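You operate a simulated robot arm through the tools that you are given. There is no shell and no other tool.

You are at the controls of a simulated robot arm. One attempt, no reset.

TASK
Gauge the teal strip; weld it by the sealer's time chart.
Fine: one sound weld; swing the gauge arm aside again; fingers out from under the hot bar.

It is judged by the outcome, as a careful person would: the job done as asked, and still so three seconds after it is handed in. It fails if anything else is knocked over, pushed out of place, dropped, spilled or broken.

THE ROBOT
A 6-joint arm with a two-finger gripper, fixed in place. Base frame: the origin is at the foot of the arm, x ahead of it, y to its left, z up; the work surface is at about z = 0.008. Lengths are in m, angles in rad, forces in N, time in s.
With the tool pointing down near the work surface it reaches from about 0.18 to 0.48 m from the base axis. Its first joint turns from -1.152 to 1.152 rad. Payload 1.76 kg.
Tool frame: the origin (TCP) lies between the finger pads and is the grasp point; the fingertips stand 0.029 m ahead of it; z points along the fingers, y is the line along which they close. The gripper opens to 0.082 m. The gripper's body begins 0.058 m behind the TCP.
Orientation is told as [roll, pitch, yaw] about the base's x, y, z axes, in that order, counted from this pose: with the fingers straight down and closing along the base's y, the tool's x points along the base's -x, its y along +y and its z along -z.

THE INTERFACE
- The arm moves only by the tool step_arm. Its argument "targets" is a list of rows, each a list of 7 numbers: the opening, from 0 (shut) to 1 (fully open), then the shift along the tool's x, y, z in units of 200 mm (1.0 is 200 mm), then the turn, a rotation vector about the tool's x, y, z in units of 45 degrees (1.0 is 45 degrees). In form: [[jaw, x, y, z, rx, ry, rz], ...]. A call has 1 to 20 rows; each row is the pose to reach, as a shift and turn from the pose commanded when the call began, along the tool's axes at that moment. A call with a number of a shift or a turn outside -1 to 1 is refused whole. Each row takes 0.2 s and may step no farther than 0.05 m and 0.15 rad from the row before; otherwise, or with a gripper value out of range, the whole call is refused. A pose out of reach is approached as far as the arm can. The call stops where the force on the tool passes 90 N (or 10 N more than at its start, if that is more) or the arm is blocked; 0.2 s more then pass. The fingers move at their own pace and stop on an object; they squeeze with about 31 N. The grip force told is the motor's: it shows also when the fingers shut on nothing. Time passes only in rows, and 0.2 s behind the last, so rows that repeat a pose let the fingers close. The reply holds the time, the measured pose of the TCP, the force on the tool along the base axes, the opening and the grip force, in the units named above and with some noise, with the torque about the TCP (base axes, N m) and any sound that the robot's microphone picked up.
- Cameras (640 x 400 px; columns grow to the right, rows downward): "scene" is fixed at [0.0658, 0.3378, 0.4366]; the picture's right is [-0.79, -0.61, 0.00], its down [-0.35, 0.45, -0.82] and it looks along [0.50, -0.65, -0.57] (base axes); focal length 257 px, centre (320, 200). "wrist" rides on the gripper at [0.079, 0.004, -0.089] in the tool frame; the picture's right is [-0.05, 1.00, 0.00], its down [-0.71, -0.04, -0.71] and it looks along [-0.71, -0.04, 0.71] (tool axes); focal length 256 px, centre (320, 200).
- grab_frame(camera): a new picture of that camera. It takes no simulated time.
- probe_pixels(camera, pixels): for up to 12 pixels [column, row] of the newest picture of that camera ("zoom" is the newest enlarged one), the place [x, y, z] in the base frame of the surface seen there, good to about 0.003 m, but the place of the scene camera against the robot may be out by one fixed shift of up to 0.025 m in any direction. It takes no simulated time.
- inspect(camera, box): a new picture of the part [left, top, right, bottom] of that camera's present view, enlarged. It takes no simulated time.
- close_job(): hands the job in; it is judged then, once.

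Unless the task says otherwise, let go and move clear before handing in.

The tools are called after "Emit:" as name(argument=value, ...) on one line, values as JSON. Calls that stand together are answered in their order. step_arm: Moves the arm, as the interface text tells. Its arguments: {"type":"object","properties":{"targets":{"type":"array","items":{"type":"array","items":{"type":"number"}}}},"required":["targets"]} The other tools are called the same way: grab_frame (camera) takes a picture; probe_pixels (camera, pixels) gives the place of the surface under pixels of a picture; inspect (camera, box) takes an enlarged picture of a part of a camera's view; close_job () hands the job in.

At the start:

```text
time: 0.0
eef_pos: [0.3261, 0.0483, 0.2753]
orientation: [0.002, -0.001, 0.0]
wrist_force: [0.0, 0.5, 0.2]
wrist_torque: [-0.01, 0.01, -0.01]
grip_width: 0.0818
finger_force: 0.2
```

scene: 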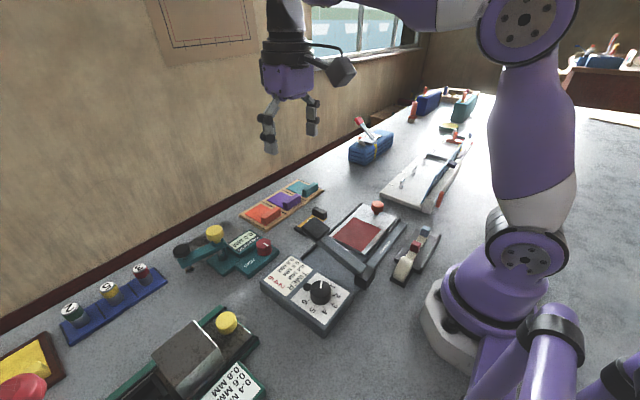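
wrist: 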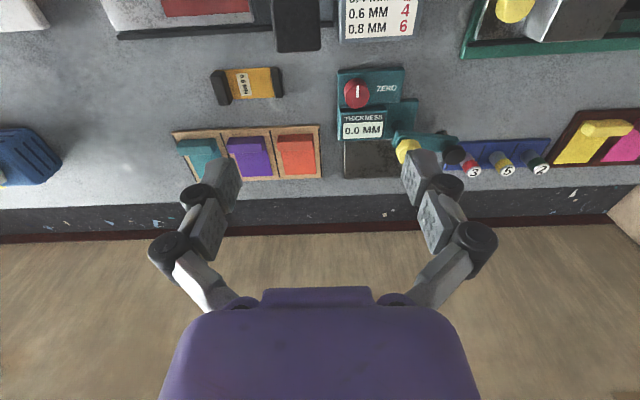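

The first pictures show a sealer with a chart and dial (scene ~310,290), a gauge with a yellow-knobbed arm (scene ~215,245), and a tray with three strips including a teal one (scene ~303,188). I'll look closer at each before moving.

Emit:
inspect(camera="scene", box=[240, 180, 460, 340])

Emit:
inspect(camera="scene", box=[160, 170, 340, 290])

Emit:
inspect(camera="scene", box=[0, 250, 270, 400])

Emit:
inspect(camera="wrist", box=[160, 0, 480, 200])

```text
2.50 times, centred on (350, 260) of scene
```

zoom: 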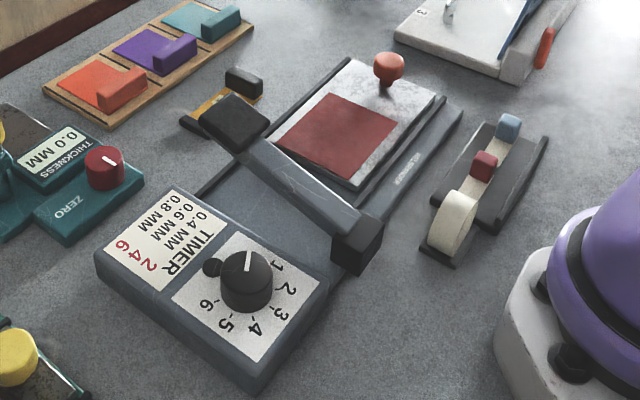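

```text
3.33 times, centred on (250, 230) of scene
```

zoom: 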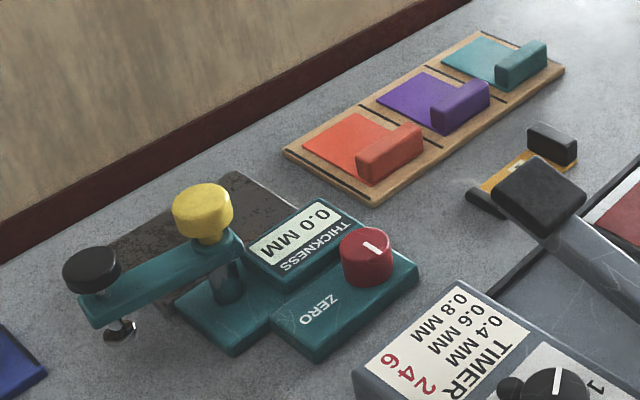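

```text
2.37 times, centred on (135, 325) of scene
```

zoom: 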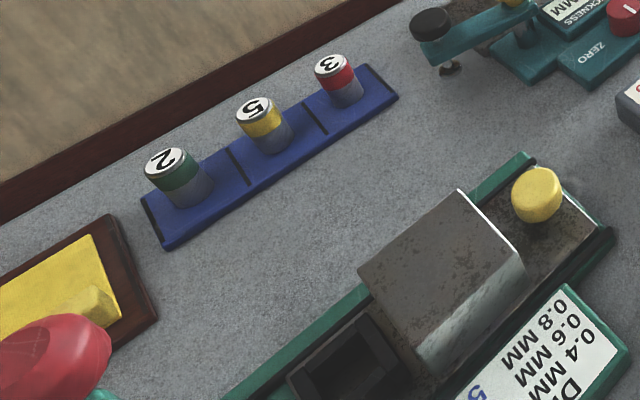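

```text
2.00 times, centred on (320, 100) of wrist
```

zoom: 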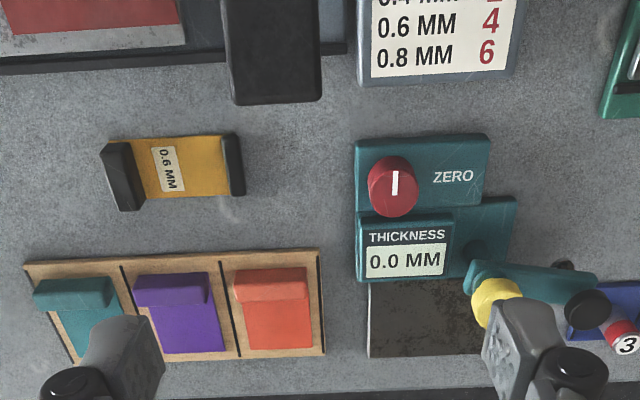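

The gauge reads 0.0 MM with its arm aside, the timer chart says 0.4→2, 0.6→4, 0.8→6, and there is a 0.6 MM reference shim at (240,83) in the wrist view. I'll probe positions with the wrist camera (no fixed shift) and the scene camera.

Emit:
probe_pixels(camera="wrist", pixels=[[199, 146], [249, 142], [295, 138], [243, 83], [357, 92], [363, 130], [408, 148], [453, 154], [370, 158], [298, 30], [390, 90], [435, 138]])

Emit:
probe_pixels(camera="scene", pixels=[[305, 185], [284, 199], [264, 212], [312, 227], [264, 244], [215, 231], [181, 249], [320, 290], [377, 207], [365, 272], [330, 222], [358, 232]])

Emit:
inspect(camera="scene", box=[260, 190, 420, 300])

```text
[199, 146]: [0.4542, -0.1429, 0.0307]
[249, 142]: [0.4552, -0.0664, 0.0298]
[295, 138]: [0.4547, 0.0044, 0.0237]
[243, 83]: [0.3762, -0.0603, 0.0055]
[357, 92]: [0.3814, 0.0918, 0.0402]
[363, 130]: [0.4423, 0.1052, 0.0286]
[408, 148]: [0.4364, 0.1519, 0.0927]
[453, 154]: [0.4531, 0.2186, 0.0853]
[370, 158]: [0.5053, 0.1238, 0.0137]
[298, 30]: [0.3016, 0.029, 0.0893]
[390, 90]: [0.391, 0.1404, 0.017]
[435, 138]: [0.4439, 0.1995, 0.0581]
```

```text
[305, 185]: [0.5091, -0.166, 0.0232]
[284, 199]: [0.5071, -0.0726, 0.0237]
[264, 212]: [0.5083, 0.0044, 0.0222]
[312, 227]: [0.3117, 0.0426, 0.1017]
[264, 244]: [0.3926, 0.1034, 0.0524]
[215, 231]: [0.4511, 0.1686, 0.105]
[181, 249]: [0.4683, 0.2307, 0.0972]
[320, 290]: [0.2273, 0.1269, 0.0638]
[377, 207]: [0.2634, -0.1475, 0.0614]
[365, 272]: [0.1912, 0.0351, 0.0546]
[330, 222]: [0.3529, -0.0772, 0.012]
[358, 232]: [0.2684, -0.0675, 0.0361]
```

```text
3.64 times, centred on (340, 245) of scene
```

zoom: 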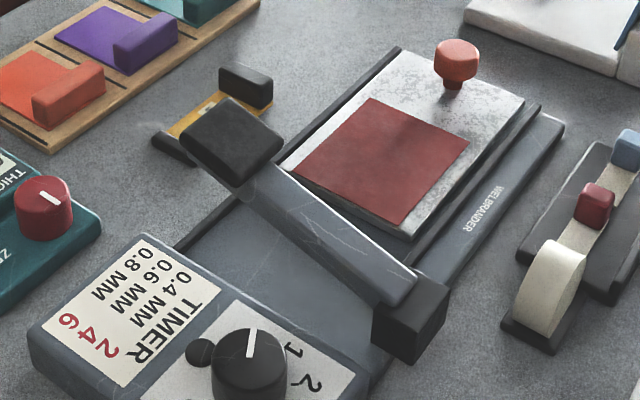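

The wrist probes put the teal strip's grip block near (0.454,-0.143,0.031), and the scene camera is shifted by about (0.012,0.014,0.012). I'll pull the arm back to look at the sealer from the wrist camera.

Emit:
step_arm(targets=[[1, 0.2, -0.05, 0, 0, 0, 0], [1, 0.4, -0.1, 0, 0, 0, 0], [1, 0.6, -0.15, 0, 0, 0, 0]])

Emit:
grab_frame(camera="wrist")

Emit:
grab_frame(camera="scene")

```text
time: 0.8
eef_pos: [0.2033, 0.0194, 0.2756]
orientation: [0.001, 0.0, 0.002]
wrist_force: [0.8, -0.3, -0.2]
wrist_torque: [0.03, 0.01, 0.0]
grip_width: 0.082
finger_force: 0.0
```

```text
taken
```

wrist: 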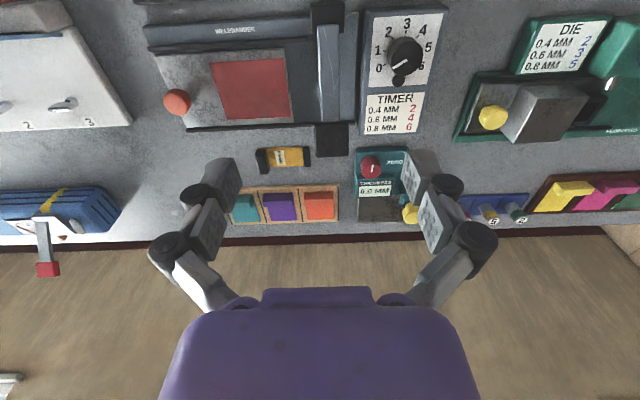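

```text
taken
```

scene: 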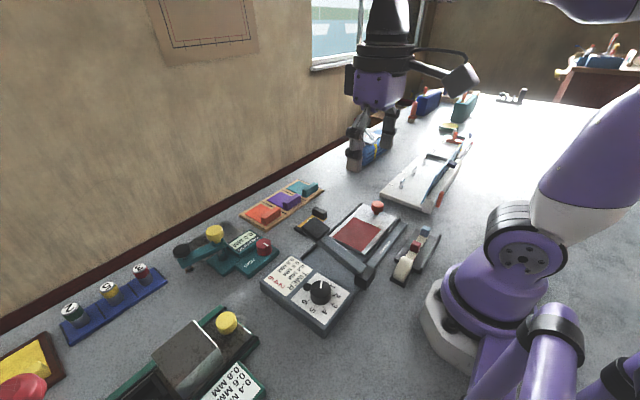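

The wrist view now shows the sealer: table with red patch (250,90), hot bar (328,60), and timer dial (403,60) with numbers 0–6. I'll zoom in on each.

Emit:
inspect(camera="wrist", box=[290, 0, 450, 140])

Emit:
probe_pixels(camera="wrist", pixels=[[403, 50], [398, 80], [328, 12], [331, 138], [325, 60], [178, 101], [250, 90], [212, 65], [290, 115], [440, 20], [160, 60], [215, 130]])

Emit:
inspect(camera="wrist", box=[140, 0, 350, 150])

Emit:
inspect(camera="wrist", box=[340, 130, 460, 230])

```text
2.86 times, centred on (370, 70) of wrist
```

zoom: 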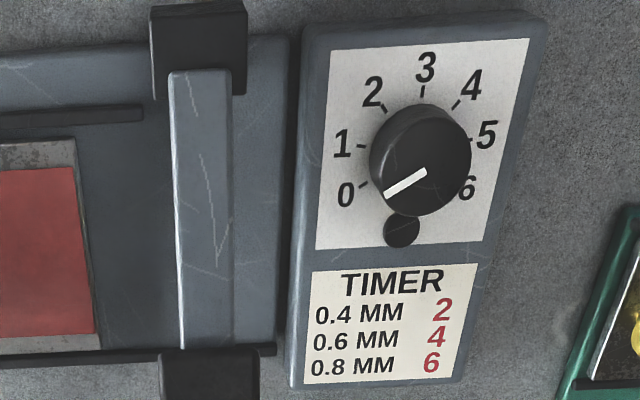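

```text
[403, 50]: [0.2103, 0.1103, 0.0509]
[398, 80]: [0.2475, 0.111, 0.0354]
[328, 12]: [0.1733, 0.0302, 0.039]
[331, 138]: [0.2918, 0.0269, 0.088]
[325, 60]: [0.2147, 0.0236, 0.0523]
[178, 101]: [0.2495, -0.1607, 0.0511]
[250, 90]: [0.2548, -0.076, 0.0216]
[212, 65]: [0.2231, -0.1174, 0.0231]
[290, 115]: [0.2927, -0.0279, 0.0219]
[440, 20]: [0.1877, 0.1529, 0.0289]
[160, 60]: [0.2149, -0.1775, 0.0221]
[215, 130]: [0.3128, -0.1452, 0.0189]
```

```text
2.67 times, centred on (245, 75) of wrist
```

zoom: 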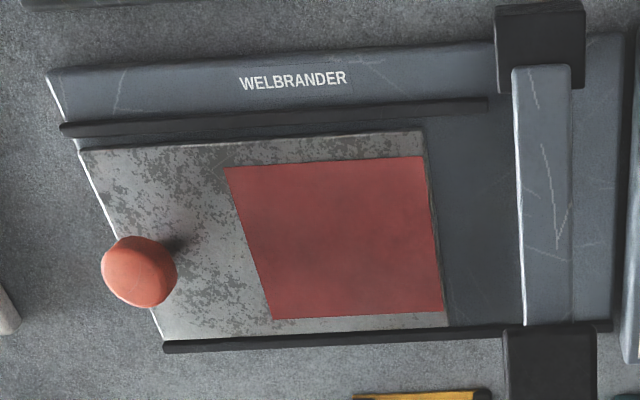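

```text
4.00 times, centred on (400, 180) of wrist
```

zoom: 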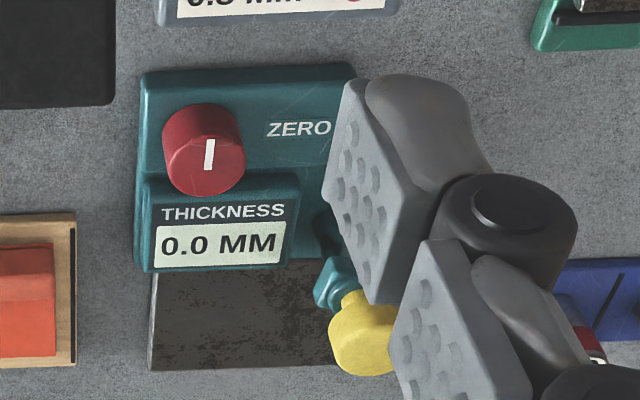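

The dial is at 0 with 40° per step and 3 pointing toward the base; the dial axis is near (0.215,0.11). Next I'll move over to look closely at the gauge (wrist ~380,180).

Emit:
step_arm(targets=[[1, -0.16, 0.12, 0, 0, 0, 0], [1, -0.32, 0.24, 0, 0, 0, 0], [1, -0.48, 0.36, 0.03, 0, 0, 0], [1, -0.64, 0.48, 0.06, 0, 0, 0], [1, -0.78, 0.6, 0.1, 0, 0, 0]])

Emit:
grab_frame(camera="wrist")

Emit:
inspect(camera="wrist", box=[220, 40, 460, 190])

```text
time: 2.0
eef_pos: [0.3601, 0.137, 0.2543]
orientation: [0.001, 0.002, -0.001]
wrist_force: [-0.5, 0.1, -0.9]
wrist_torque: [-0.01, 0.02, 0.0]
grip_width: 0.0821
finger_force: 0.1
```

```text
taken
```

wrist: 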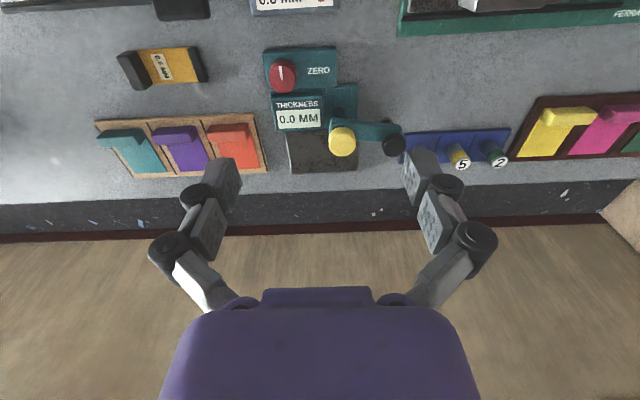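

```text
2.67 times, centred on (340, 115) of wrist
```

zoom: 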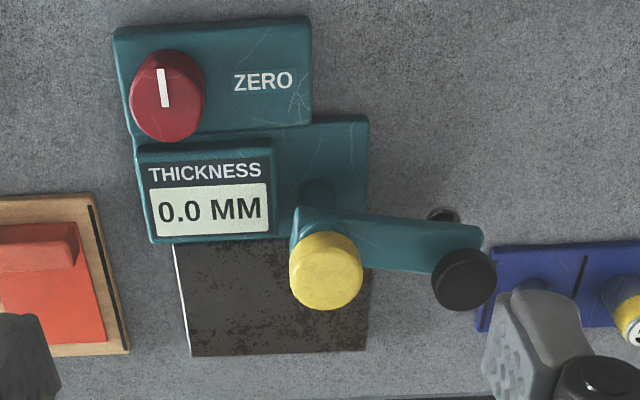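

The gauge's anvil is the dark plate at zoom (275,300), and the arm runs from the yellow knob (325,270) to the black knob (463,280) with a foot beneath. I'll probe it in detail.

Emit:
probe_pixels(camera="zoom", pixels=[[325, 255], [330, 290], [463, 265], [465, 295], [303, 220], [380, 235], [470, 235], [320, 190], [440, 215], [190, 350], [365, 345], [180, 250]])

Emit:
probe_pixels(camera="wrist", pixels=[[282, 68], [285, 80], [124, 137], [140, 165], [118, 130], [150, 132], [160, 170], [235, 150], [342, 95], [300, 105], [162, 65], [190, 62]])

Emit:
inspect(camera="scene", box=[160, 200, 290, 285])

```text
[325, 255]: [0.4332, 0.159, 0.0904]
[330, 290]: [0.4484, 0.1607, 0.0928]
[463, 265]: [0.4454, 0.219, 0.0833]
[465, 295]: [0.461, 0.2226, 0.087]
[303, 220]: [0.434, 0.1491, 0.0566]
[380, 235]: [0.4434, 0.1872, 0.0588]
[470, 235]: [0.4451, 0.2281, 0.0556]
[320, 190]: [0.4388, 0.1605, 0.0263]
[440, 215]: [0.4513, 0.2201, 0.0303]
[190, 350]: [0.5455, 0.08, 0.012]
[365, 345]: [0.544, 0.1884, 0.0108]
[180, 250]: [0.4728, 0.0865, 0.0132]
```

```text
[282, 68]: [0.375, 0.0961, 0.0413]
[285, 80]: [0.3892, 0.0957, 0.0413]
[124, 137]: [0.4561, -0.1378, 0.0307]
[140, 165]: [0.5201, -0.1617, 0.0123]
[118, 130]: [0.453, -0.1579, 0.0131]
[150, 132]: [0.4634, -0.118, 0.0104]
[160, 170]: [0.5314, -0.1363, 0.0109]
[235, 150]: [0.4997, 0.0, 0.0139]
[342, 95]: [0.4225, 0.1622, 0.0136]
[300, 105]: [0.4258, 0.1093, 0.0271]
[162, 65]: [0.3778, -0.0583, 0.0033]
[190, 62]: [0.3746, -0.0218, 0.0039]
```

```text
4.71 times, centred on (225, 242) of scene
```

zoom: 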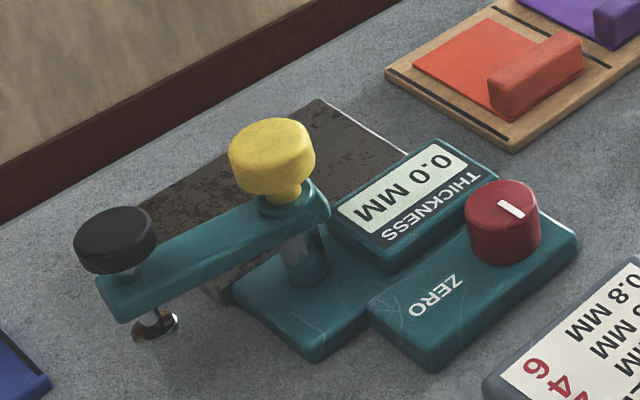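

The probes give the gauge pivot at about (0.442,0.160), yellow knob top z≈0.092, and black plunger knob at about (0.4535,0.2205) with z≈0.087. The anvil spans x 0.465–0.546, y 0.08–0.188. Before gauging I'll check the zero on the bare anvil, so I'm moving above the yellow knob with the wrist pre-turned to swing the arm.

Emit:
step_arm(targets=[[0.62, -0.07, 0.02, 0.08, 0, 0, -0.17], [0.62, -0.14, 0.04, 0.16, 0, 0, -0.34], [0.62, -0.21, 0.06, 0.24, 0, 0, -0.51], [0.62, -0.28, 0.08, 0.32, 0, 0, -0.68], [0.62, -0.35, 0.1, 0.4, 0, 0, -0.85], [0.62, -0.41, 0.115, 0.5, 0, 0, -1.0], [0.62, -0.41, 0.115, 0.5, 0, 0, -1.0]])

Emit:
grab_frame(camera="wrist")

Emit:
grab_frame(camera="scene")

```text
time: 3.6
eef_pos: [0.4338, 0.156, 0.1548]
orientation: [0.002, 0.0, 0.79]
wrist_force: [-0.8, 0.2, -0.3]
wrist_torque: [-0.01, 0.01, -0.02]
grip_width: 0.051
finger_force: 0.0
out of reach, approached as far as the arm can: row 5, 6, 7
```

```text
taken
```

wrist: 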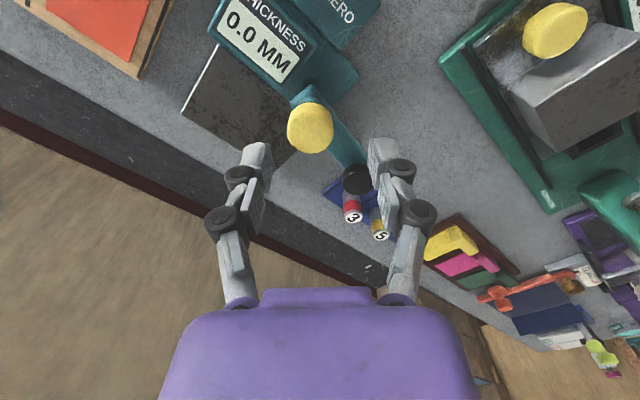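

```text
taken
```

scene: 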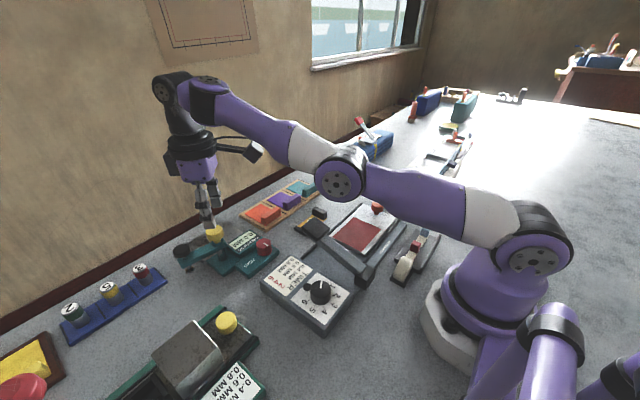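

The pose at (0.442,0.160) is just out of reach at z=0.155, stopping at x=0.434, but the arm reaches farther lower down. I'll drop part of the way and see where the TCP settles before straddling the yellow knob at (310,125).

Emit:
step_arm(targets=[[0.62, 0, 0, 0.05, 0, 0, 0], [0.62, 0, 0, 0.1, 0, 0, 0], [0.62, 0, 0, 0.13, 0, 0, 0]])

Emit:
grab_frame(camera="wrist")

```text
time: 4.4
eef_pos: [0.4381, 0.1582, 0.1309]
orientation: [0.002, 0.002, 0.787]
wrist_force: [0.3, 0.2, 0.3]
wrist_torque: [-0.01, -0.01, 0.01]
grip_width: 0.0508
finger_force: 0.0
out of reach, approached as far as the arm can: row 2, 3
```

```text
taken
```

wrist: 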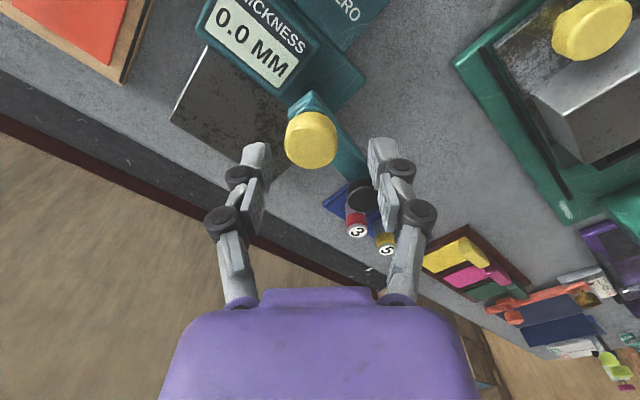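

The TCP is converging on the knob as it lowers, now (0.438,0.158,0.131), with the yellow knob (312,140) between the fingers. I'll go down to z≈0.092 and close on the knob.

Emit:
step_arm(targets=[[0.62, 0, 0, 0.06, 0, 0, 0], [0.62, 0, 0, 0.12, 0, 0, 0], [0.62, 0, 0, 0.18, 0, 0, 0], [0.62, 0, 0, 0.18, 0, 0, 0]])

Emit:
grab_frame(camera="wrist")

Emit:
inspect(camera="scene", box=[150, 170, 310, 290])

```text
time: 5.4
eef_pos: [0.4469, 0.1611, 0.0942]
orientation: [0.0, 0.001, 0.786]
wrist_force: [-0.2, -0.6, 0.0]
wrist_torque: [-0.01, -0.02, 0.02]
grip_width: 0.0508
finger_force: 0.0
out of reach, approached as far as the arm can: row 1, 2, 3, 4
```

```text
taken
```

wrist: 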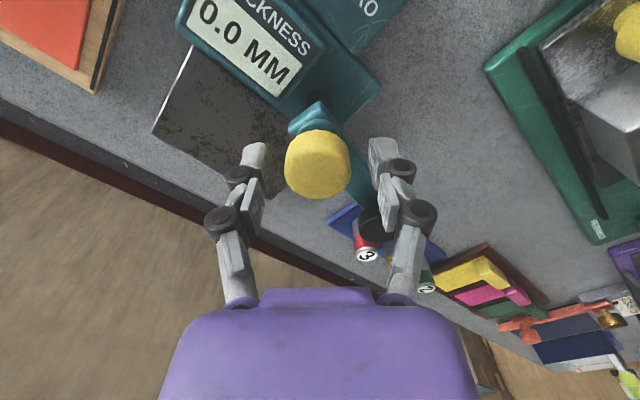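

```text
3.33 times, centred on (230, 230) of scene
```

zoom: 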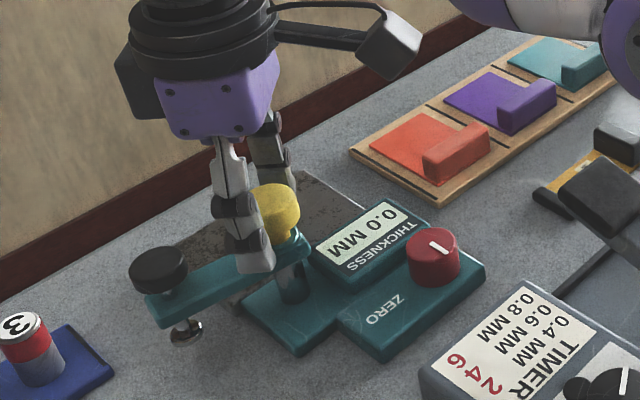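

The knob (317,165) sits between the fingers and the LCD still shows 0.0 MM. I'll nudge back a few millimetres to centre on the knob and close.

Emit:
step_arm(targets=[[0.62, 0.02, 0.01, 0.0, 0, 0, 0], [0.3, 0.02, 0.01, 0.0, 0, 0, 0], [0.3, 0.02, 0.01, 0.0, 0, 0, 0], [0.3, 0.02, 0.01, 0.0, 0, 0, 0]])

Emit:
inspect(camera="scene", box=[150, 170, 310, 290])

```text
time: 6.4
eef_pos: [0.4337, 0.1563, 0.0933]
orientation: [0.0, -0.001, 0.784]
wrist_force: [17.7, -22.4, 7.7]
wrist_torque: [-0.26, -0.66, -0.26]
grip_width: 0.0448
finger_force: 14.7
out of reach, approached as far as the arm can: row 1
```

```text
3.33 times, centred on (230, 230) of scene
```

zoom: 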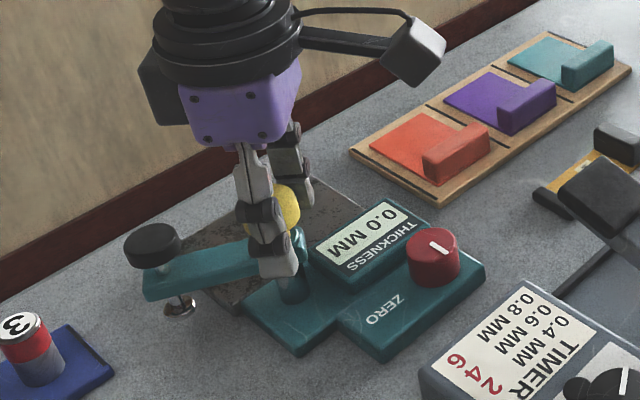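

The jaws stalled at 0.0448 with a sideways force of (17.7,-22.4) N, so one finger is pressing alone and I'm off-centre. I'll look from the wrist before correcting.

Emit:
grab_frame(camera="wrist")

Emit:
inspect(camera="wrist", box=[220, 100, 420, 230])

Emit:
inspect(camera="scene", box=[180, 200, 260, 260])

```text
taken
```

wrist: 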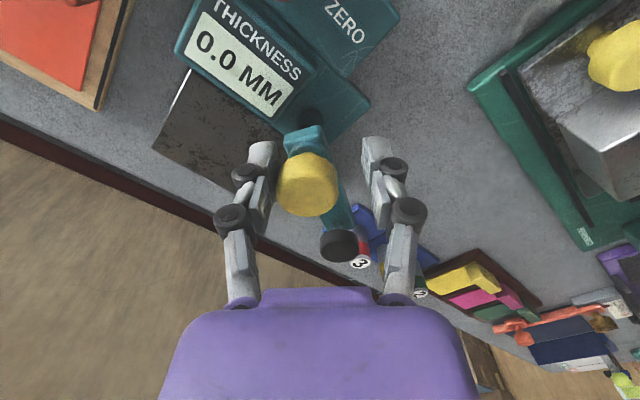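

```text
3.08 times, centred on (320, 165) of wrist
```

zoom: 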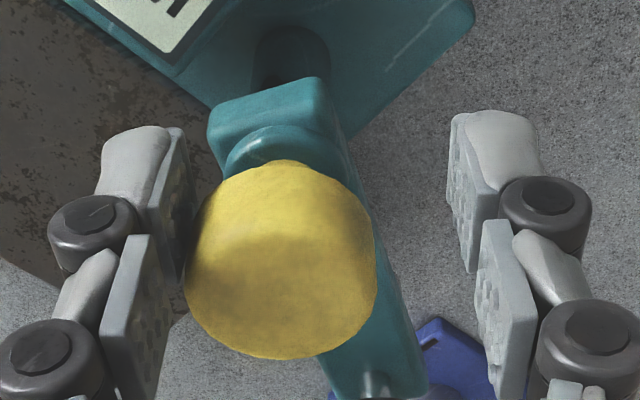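

```text
6.67 times, centred on (220, 230) of scene
```

zoom: 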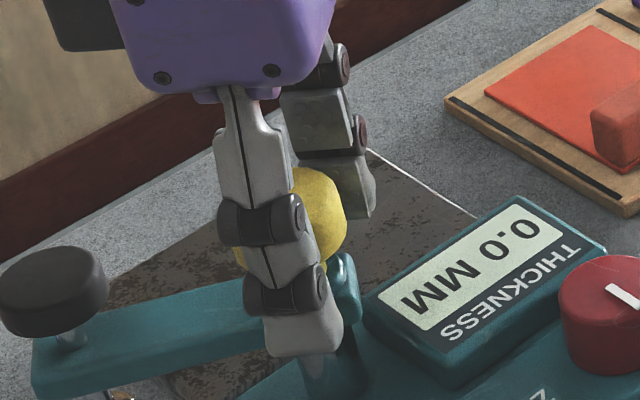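

The left finger at zoom (190,230) touches the knob while the right pad is about 8 mm+ away, so the gripper needs to shift toward tool −y. I'll open, re-read the free pose, then recentre.

Emit:
step_arm(targets=[[0.65, 0, 0, 0, 0, 0, 0], [0.65, 0, 0, 0, 0, 0, 0], [0.65, 0, 0, 0, 0, 0, 0]])

Emit:
inspect(camera="wrist", box=[220, 100, 420, 230])

Emit:
probe_pixels(camera="zoom", pixels=[[280, 250], [220, 250], [370, 250], [280, 345], [280, 180]])

```text
time: 7.2
eef_pos: [0.4322, 0.157, 0.0938]
orientation: [0.002, 0.001, 0.787]
wrist_force: [0.5, 0.2, -0.6]
wrist_torque: [-0.03, -0.01, -0.01]
grip_width: 0.0531
finger_force: 0.0
```

```text
3.08 times, centred on (320, 165) of wrist
```

zoom: 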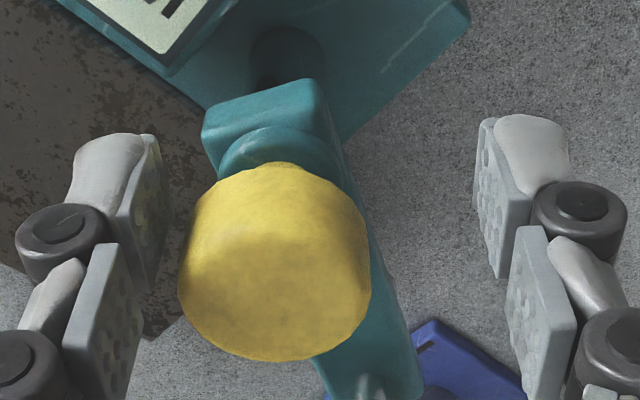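

```text
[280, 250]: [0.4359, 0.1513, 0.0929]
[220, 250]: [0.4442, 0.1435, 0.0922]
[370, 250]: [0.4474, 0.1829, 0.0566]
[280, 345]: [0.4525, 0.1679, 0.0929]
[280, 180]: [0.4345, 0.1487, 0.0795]
```

Unloaded, the TCP is at (0.432,0.157) and the knob centre probes to about (0.440,0.154). I'll shift −7 mm along tool y and −4 mm along tool x, then close again.

Emit:
step_arm(targets=[[0.65, -0.02, -0.036, 0, 0, 0, 0], [0.65, -0.02, -0.036, 0, 0, 0, 0], [0.45, -0.02, -0.036, 0, 0, 0, 0], [0.45, -0.02, -0.036, 0, 0, 0, 0]])

Emit:
inspect(camera="wrist", box=[220, 100, 420, 230])

```text
time: 8.2
eef_pos: [0.4413, 0.1554, 0.0914]
orientation: [0.002, 0.001, 0.785]
wrist_force: [0.4, -0.1, -0.3]
wrist_torque: [-0.04, 0.0, -0.02]
grip_width: 0.0369
finger_force: 0.1
```

```text
3.08 times, centred on (320, 165) of wrist
```

zoom: 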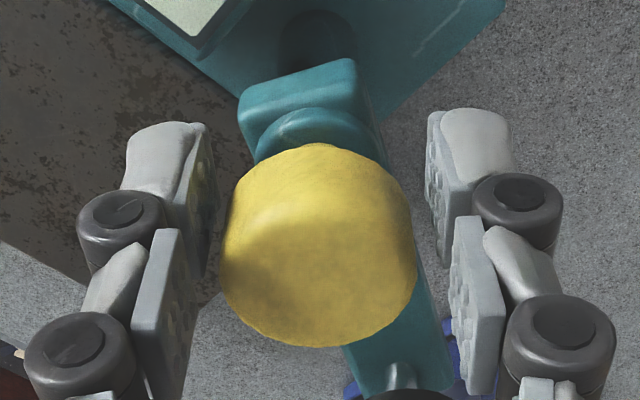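

The knob (318,245) is now centred between pads with no contact at 0.0369. I'll close fully onto it.

Emit:
step_arm(targets=[[0.2, 0, 0, 0, 0, 0, 0], [0.2, 0, 0, 0, 0, 0, 0], [0.2, 0, 0, 0, 0, 0, 0]])

Emit:
inspect(camera="scene", box=[150, 170, 310, 290])

```text
time: 9.0
eef_pos: [0.4421, 0.1556, 0.0926]
orientation: [-0.002, -0.003, 0.783]
wrist_force: [7.6, -10.2, 6.5]
wrist_torque: [-0.2, -0.18, -0.06]
grip_width: 0.0306
finger_force: 35.9
```

```text
3.33 times, centred on (230, 230) of scene
```

zoom: 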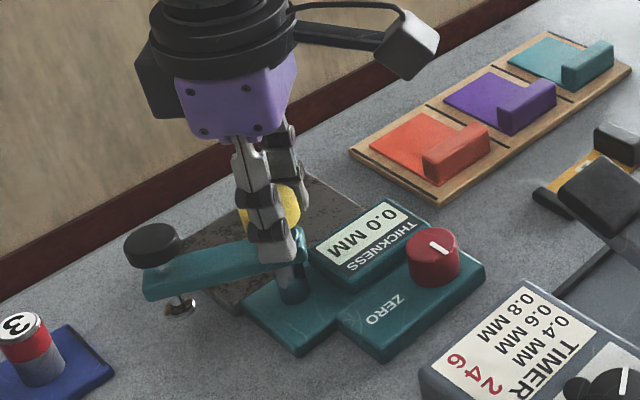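

The knob is gripped (0.0306, 36 N). I'll turn it clockwise a little and see whether the arm follows.

Emit:
step_arm(targets=[[0.2, 0, 0, 0, 0, 0, 0.17], [0.2, 0, 0, 0, 0, 0, 0.34], [0.2, 0, 0, 0, 0, 0, 0.5]])

Emit:
inspect(camera="scene", box=[150, 170, 310, 290])

```text
time: 9.8
eef_pos: [0.44, 0.1574, 0.0921]
orientation: [0.002, 0.004, 0.396]
wrist_force: [-24.4, 8.9, 11.3]
wrist_torque: [0.17, 0.58, 0.16]
grip_width: 0.0304
finger_force: 36.0
```

```text
3.33 times, centred on (230, 230) of scene
```

zoom: 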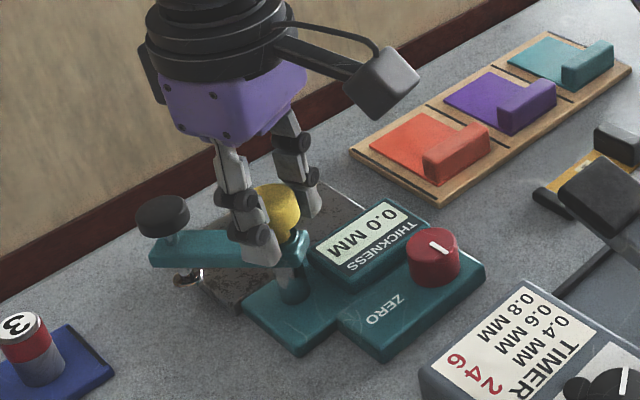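

The arm follows the knob, with a −24 N sideways load because the knob is slightly off the pivot. I'll keep turning and ease the position in the load's direction.

Emit:
step_arm(targets=[[0.2, 0.008, 0.008, 0, 0, 0, 0.0], [0.2, 0.008, 0.008, 0, 0, 0, 0.17], [0.2, 0.01, 0.01, 0, 0, 0, 0.34], [0.2, 0.012, 0.012, 0, 0, 0, 0.5]])

Emit:
inspect(camera="scene", box=[150, 170, 310, 290])

```text
time: 10.8
eef_pos: [0.4395, 0.158, 0.0924]
orientation: [0.003, -0.008, 0.004]
wrist_force: [16.2, 47.3, -11.5]
wrist_torque: [0.58, -0.4, 0.25]
grip_width: 0.0309
finger_force: 36.5
```

```text
3.33 times, centred on (230, 230) of scene
```

zoom: 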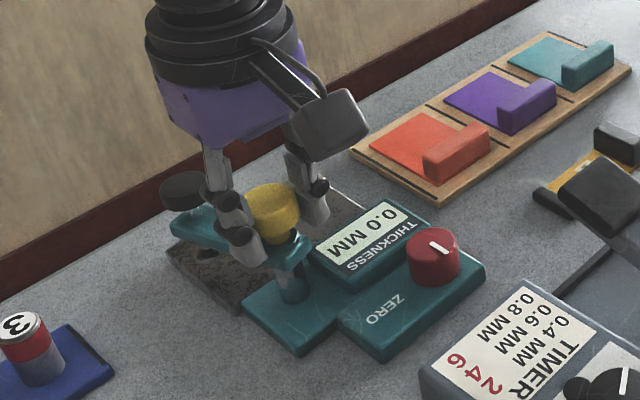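

The arm swung further with load (16,47) N, so I'm slightly off to −y. I'll ease +y/+x and check the load before turning more.

Emit:
step_arm(targets=[[0.2, -0.004, 0.012, 0, 0, 0, 0], [0.2, -0.004, 0.012, 0, 0, 0, 0]])

Emit:
grab_frame(camera="wrist")

```text
time: 11.4
eef_pos: [0.4397, 0.1588, 0.0935]
orientation: [-0.002, 0.002, -0.001]
wrist_force: [-3.4, 23.0, 2.2]
wrist_torque: [0.35, 0.02, 0.16]
grip_width: 0.0308
finger_force: 36.0
```

```text
taken
```

wrist: 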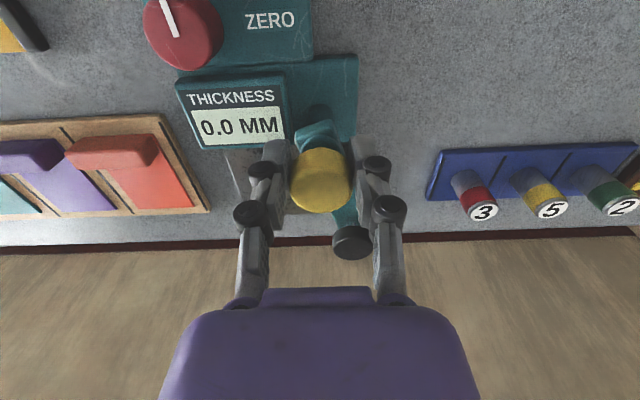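

The wrist view shows the gauge arm now pointing mostly outward, with the black knob at (352,242) and the LCD readable at (240,125). I'll ease a bit more and turn another ~20°.

Emit:
step_arm(targets=[[0.2, 0.0, 0.006, 0, 0, 0, 0], [0.2, 0.0, 0.008, 0, 0, 0, 0.15], [0.2, 0.0, 0.01, 0, 0, 0, 0.3], [0.2, 0.0, 0.012, 0, 0, 0, 0.42]])

Emit:
grab_frame(camera="wrist")

Emit:
inspect(camera="scene", box=[150, 170, 310, 290])

```text
time: 12.4
eef_pos: [0.44, 0.1607, 0.0933]
orientation: [0.004, -0.002, -0.334]
wrist_force: [-0.2, -9.2, 3.4]
wrist_torque: [-0.15, -0.11, 0.38]
grip_width: 0.0308
finger_force: 36.2
```

```text
taken
```

wrist: 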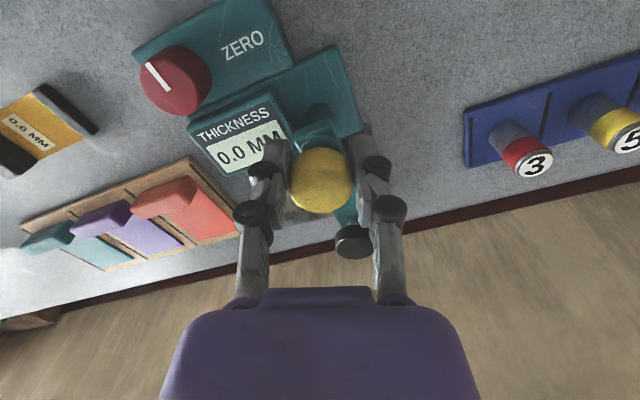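

```text
3.33 times, centred on (230, 230) of scene
```

zoom: 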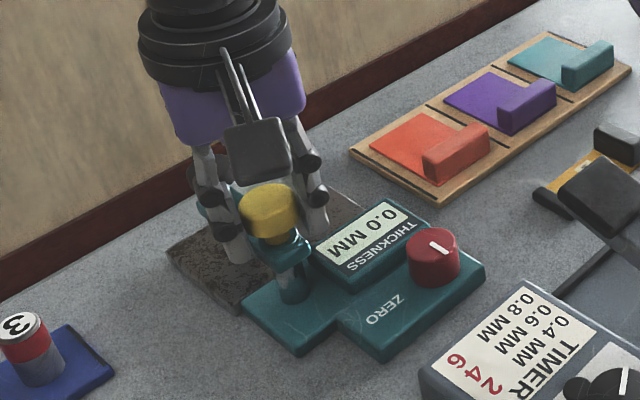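

The arm now points close to straight outward (+x), with torque z 0.38 Nm and the reading still 0.0. I'll continue turning in small steps, watching for an end stop.

Emit:
step_arm(targets=[[0.2, 0.0, 0.0, 0, 0, 0, 0.12], [0.2, 0.0, 0.0, 0, 0, 0, 0.24]])

Emit:
grab_frame(camera="wrist")

Emit:
inspect(camera="scene", box=[150, 170, 310, 290])

```text
time: 13.0
eef_pos: [0.4388, 0.163, 0.0926]
orientation: [0.001, 0.002, -0.516]
wrist_force: [0.7, 11.2, -6.6]
wrist_torque: [0.28, 0.21, 0.6]
grip_width: 0.0308
finger_force: 35.3
```

```text
taken
```

wrist: 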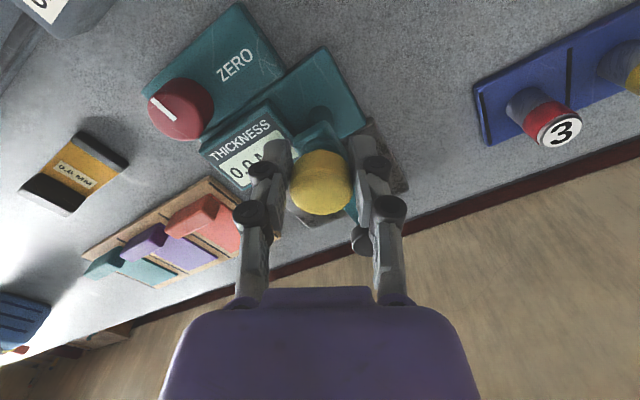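

```text
3.33 times, centred on (230, 230) of scene
```

zoom: 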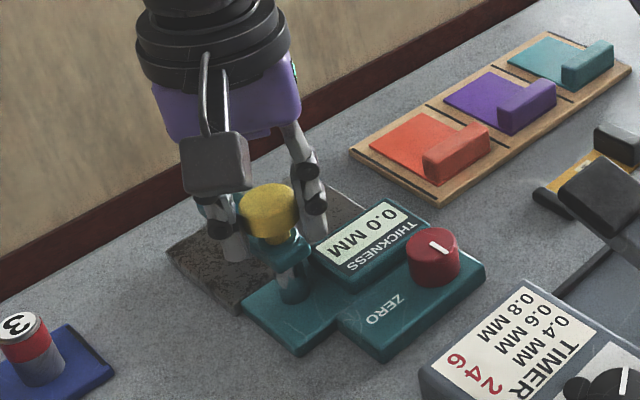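

The black knob shifted relative to the fingers (353→360) and torque rose to 0.6 Nm, so the arm has reached its stop over the anvil. I'll release the knob and rise straight up to see where the plunger stands.

Emit:
step_arm(targets=[[0.55, 0, 0, 0, 0, 0, 0], [0.6, 0, 0, 0, 0, 0, 0], [0.6, 0, 0, -0.1, 0, 0, 0], [0.6, 0.05, 0, -0.25, 0, 0, -0.15], [0.6, 0.15, 0, -0.4, 0, 0, -0.33], [0.6, 0.3, 0, -0.5, 0, 0, -0.5], [0.6, 0.45, 0, -0.6, 0, 0, -0.65]])

Emit:
grab_frame(camera="wrist")

Emit:
inspect(camera="scene", box=[150, 170, 310, 290])

```text
time: 14.6
eef_pos: [0.3631, 0.2082, 0.2155]
orientation: [0.0, 0.001, -0.005]
wrist_force: [-0.8, 0.6, 0.2]
wrist_torque: [-0.01, 0.02, 0.0]
grip_width: 0.0493
finger_force: 0.0
```

```text
taken
```

wrist: 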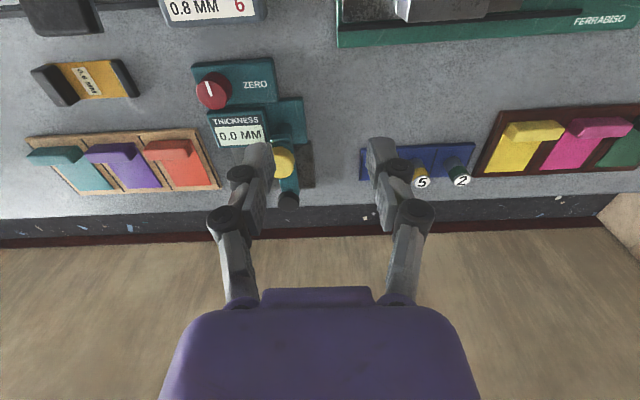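

```text
3.33 times, centred on (230, 230) of scene
```

zoom: 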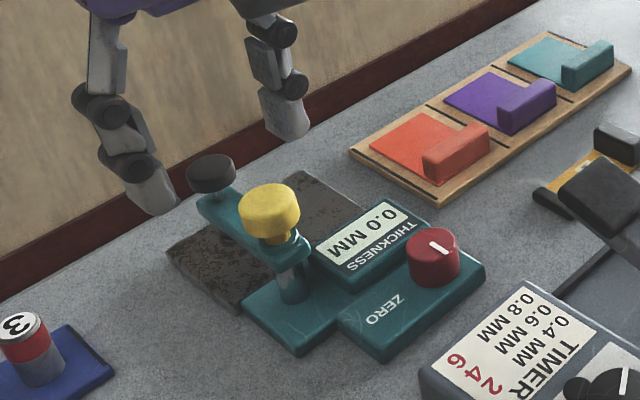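

The gauge arm now points outward over the anvil, with the black knob at wrist (288,200). I'll probe it and the arm line.

Emit:
inspect(camera="wrist", box=[180, 50, 340, 220])

Emit:
probe_pixels(camera="wrist", pixels=[[288, 203], [288, 198], [284, 163], [289, 184], [300, 180], [311, 185], [240, 150], [290, 208], [305, 145]])

```text
2.35 times, centred on (260, 135) of wrist
```

zoom: 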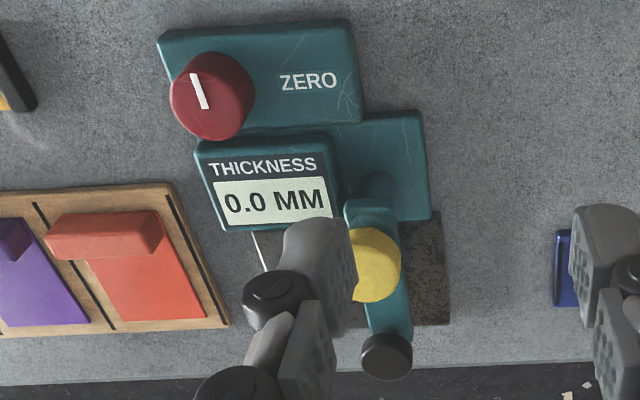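

```text
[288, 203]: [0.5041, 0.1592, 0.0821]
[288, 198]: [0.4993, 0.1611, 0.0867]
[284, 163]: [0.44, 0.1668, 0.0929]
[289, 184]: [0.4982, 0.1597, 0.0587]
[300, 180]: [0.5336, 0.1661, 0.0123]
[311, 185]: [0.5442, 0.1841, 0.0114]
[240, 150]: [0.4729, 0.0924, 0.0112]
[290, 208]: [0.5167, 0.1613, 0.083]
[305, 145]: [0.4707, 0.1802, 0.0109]
```

The black plunger knob's centre is about (0.506,0.160) with its top at z≈0.086; the foot hovers above the bare anvil, so the plunger must be pressed. I'll close the fingers, tilt outward about 22° for reach, and hover above it.

Emit:
step_arm(targets=[[0, -0.1, -0.04, 0.03, 0, -0.08, 0], [0, -0.2, -0.08, 0.06, 0, -0.17, 0], [0, -0.3, -0.12, 0.1, 0, -0.25, 0], [0, -0.4, -0.16, 0.16, 0, -0.33, 0], [0, -0.5, -0.2, 0.24, 0, -0.42, 0], [0, -0.62, -0.24, 0.33, 0, -0.5, 0], [0, -0.62, -0.24, 0.33, 0, -0.5, 0]])

Emit:
grab_frame(camera="wrist")

Emit:
inspect(camera="scene", box=[130, 120, 310, 290])

```text
time: 16.2
eef_pos: [0.449, 0.1434, 0.1999]
orientation: [0.0, -0.386, -0.008]
wrist_force: [0.2, 0.1, 0.1]
wrist_torque: [-0.02, 0.01, 0.0]
grip_width: 0.0
finger_force: 28.9
out of reach, approached as far as the arm can: row 5, 6, 7
```

```text
taken
```

wrist: 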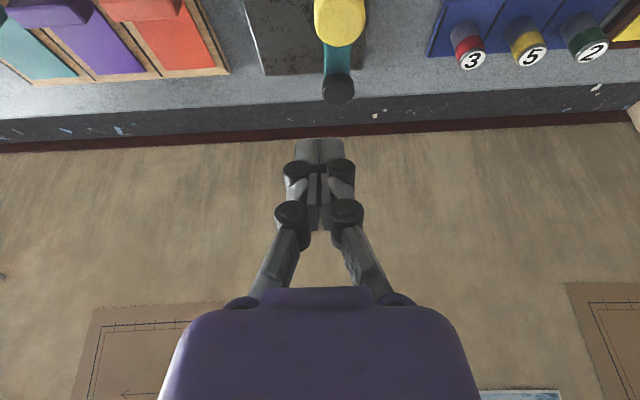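

```text
2.35 times, centred on (220, 205) of scene
```

zoom: 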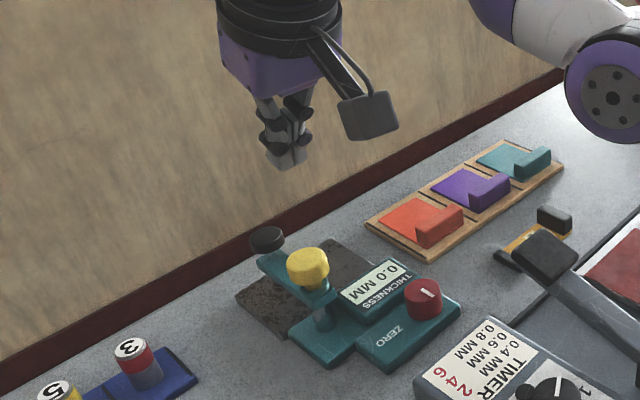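

The arm stopped short at (0.449,0.143,0.200), well away from the commanded hover, so I need to understand the reach. I'll look at the whole arm and try a lower, nearer tilted pose.

Emit:
grab_frame(camera="scene")

Emit:
step_arm(targets=[[0, 0.1, -0.02, 0.1, 0, 0, 0], [0, 0.1, -0.02, 0.1, 0, 0, 0]])

```text
taken
```

scene: 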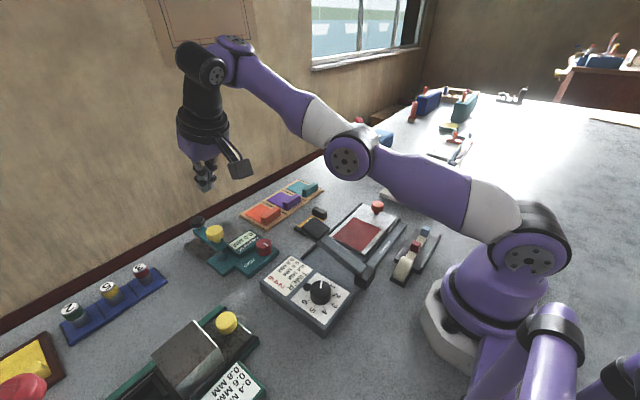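

```text
time: 16.8
eef_pos: [0.4487, 0.1442, 0.2003]
orientation: [-0.002, -0.383, -0.007]
wrist_force: [-1.3, -0.5, 0.7]
wrist_torque: [0.04, -0.04, 0.01]
grip_width: 0.0002
finger_force: 28.5
out of reach, approached as far as the arm can: row 1, 2
```

It stayed put at (0.449,0.144,0.200): that tilted pose is beyond what the solver can do. I'll back off to a clear spot between tray and gauge and find the reachable envelope with more tilt.

Emit:
step_arm(targets=[[0, 0.06, -0.12, -0.1, 0, 0, 0], [0, 0.12, -0.24, -0.2, 0, 0, 0], [0, 0.18, -0.36, -0.3, 0, 0, 0], [0, 0.24, -0.48, -0.4, 0, 0, 0], [0, 0.24, -0.48, -0.4, 0, -0.18, 0], [0, 0.24, -0.48, -0.4, 0, -0.36, 0], [0, 0.24, -0.48, -0.4, 0, -0.5, 0]])

Emit:
grab_frame(camera="scene")

```text
time: 18.4
eef_pos: [0.4482, 0.0619, 0.3514]
orientation: [0.005, -0.709, -0.009]
wrist_force: [0.4, -0.7, 0.7]
wrist_torque: [0.01, 0.01, 0.01]
grip_width: 0.0001
finger_force: 28.4
out of reach, approached as far as the arm can: row 1, 2, 3, 4, 5, 6, 7
```

```text
taken
```

scene: 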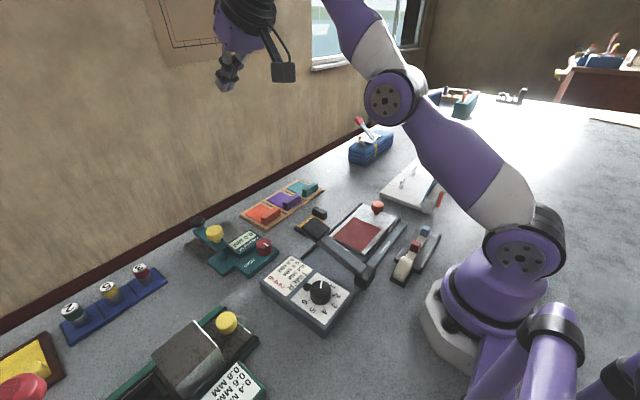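

With 45° tilt the arm rose to z=0.35 instead of reaching lower, so outward tilt is limited by a wrist joint rather than distance. I'll return to straight-down at a clear spot and then map how much tilt is available low.

Emit:
step_arm(targets=[[0, 0, 0, 0, 0, 0.18, 0], [0, 0, 0, 0, 0, 0.36, 0], [0, 0, 0, 0, 0, 0.54, 0], [0, 0, 0, 0, 0, 0.72, 0], [0, 0, 0, 0, 0, 0.9, 0], [0, 0, 0, 0, 0, 1.0, 0], [0, 0.1, -0.05, 0.1, 0, 1.0, 0], [0, 0.1, -0.05, 0.1, 0, 1.0, 0]])

Emit:
grab_frame(camera="scene")

```text
time: 20.2
eef_pos: [0.3841, 0.0349, 0.2769]
orientation: [0.003, 0.076, -0.005]
wrist_force: [0.2, 0.8, 0.0]
wrist_torque: [-0.01, 0.02, 0.0]
grip_width: 0.0002
finger_force: 28.7
out of reach, approached as far as the arm can: row 2, 3, 4, 5, 6, 7, 8
```

```text
taken
```

scene: 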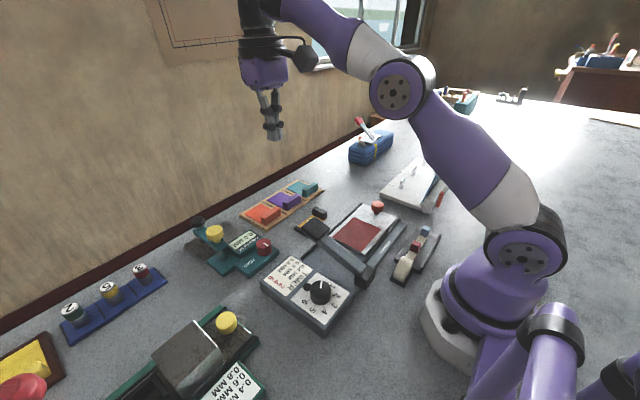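

The readings are ambiguous about whether the commanded pose is the clipped one. I'll send a null move to learn that before going on.

Emit:
step_arm(targets=[[0, 0, 0, 0, 0, 0, 0], [0, 0, 0, 0, 0, 0, 0]])

```text
time: 20.8
eef_pos: [0.3841, 0.0339, 0.2782]
orientation: [0.004, 0.075, -0.006]
wrist_force: [-0.7, 1.3, -0.6]
wrist_torque: [-0.03, 0.02, -0.03]
grip_width: 0.0003
finger_force: 28.5
```

The null move was accepted, so the commanded pose is the clipped (actual) one. I'll square the tool to vertical and lower to about (0.40,0.03,0.15) in the free gap between tray and gauge, then test tilt there.

Emit:
step_arm(targets=[[0, 0, 0, 0.1, 0, -0.095, 0], [0, 0, 0, 0.22, 0, -0.095, 0], [0, 0, 0.02, 0.34, 0, -0.095, 0], [0, -0.02, 0.05, 0.46, 0, -0.095, 0], [0, -0.05, 0.08, 0.58, 0, -0.095, 0], [0, -0.08, 0.1, 0.64, 0, -0.095, 0]])

```text
time: 22.2
eef_pos: [0.3907, 0.0548, 0.1488]
orientation: [0.005, 0.002, -0.005]
wrist_force: [0.8, 0.6, -0.6]
wrist_torque: [0.02, -0.05, 0.02]
grip_width: 0.0002
finger_force: 28.4
```

Now vertical at (0.391,0.055,0.149). I'll tilt outward in place step by step and note the row where it becomes unreachable.

Emit:
step_arm(targets=[[0, 0, 0, 0, 0, -0.1, 0], [0, 0, 0, 0, 0, -0.2, 0], [0, 0, 0, 0, 0, -0.3, 0], [0, 0, 0, 0, 0, -0.4, 0], [0, 0, 0, 0, 0, -0.5, 0], [0, 0, 0, 0, 0, -0.6, 0]])

Emit:
grab_frame(camera="scene")

```text
time: 23.6
eef_pos: [0.3903, 0.053, 0.1476]
orientation: [0.005, -0.471, -0.007]
wrist_force: [0.2, 1.1, 0.0]
wrist_torque: [0.02, 0.0, 0.0]
grip_width: 0.0
finger_force: 28.6
```

```text
taken
```

scene: 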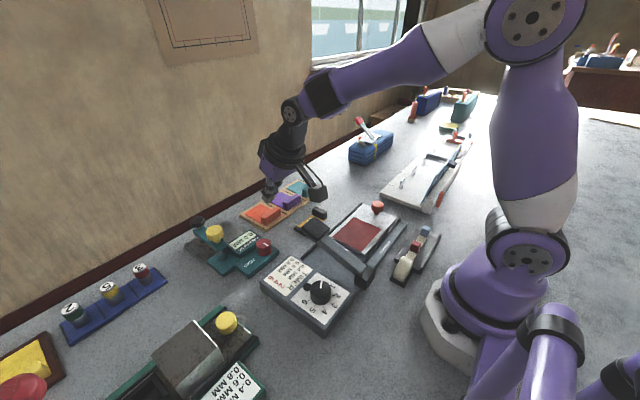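

Tilt of 27° works fine here with the elbow up. From this configuration I'll extend straight outward at the same height to see how far it reaches.

Emit:
step_arm(targets=[[0, -0.1, 0, 0.05, 0, 0, 0], [0, -0.2, 0, 0.1, 0, 0, 0], [0, -0.3, 0, 0.15, 0, 0, 0], [0, -0.4, 0, 0.2, 0, 0, 0], [0, -0.5, 0, 0.25, 0, 0, 0]])

```text
time: 24.8
eef_pos: [0.5025, 0.0542, 0.1469]
orientation: [0.005, -0.47, -0.006]
wrist_force: [-0.5, -0.3, 0.4]
wrist_torque: [0.0, -0.01, -0.03]
grip_width: 0.0001
finger_force: 28.7
```

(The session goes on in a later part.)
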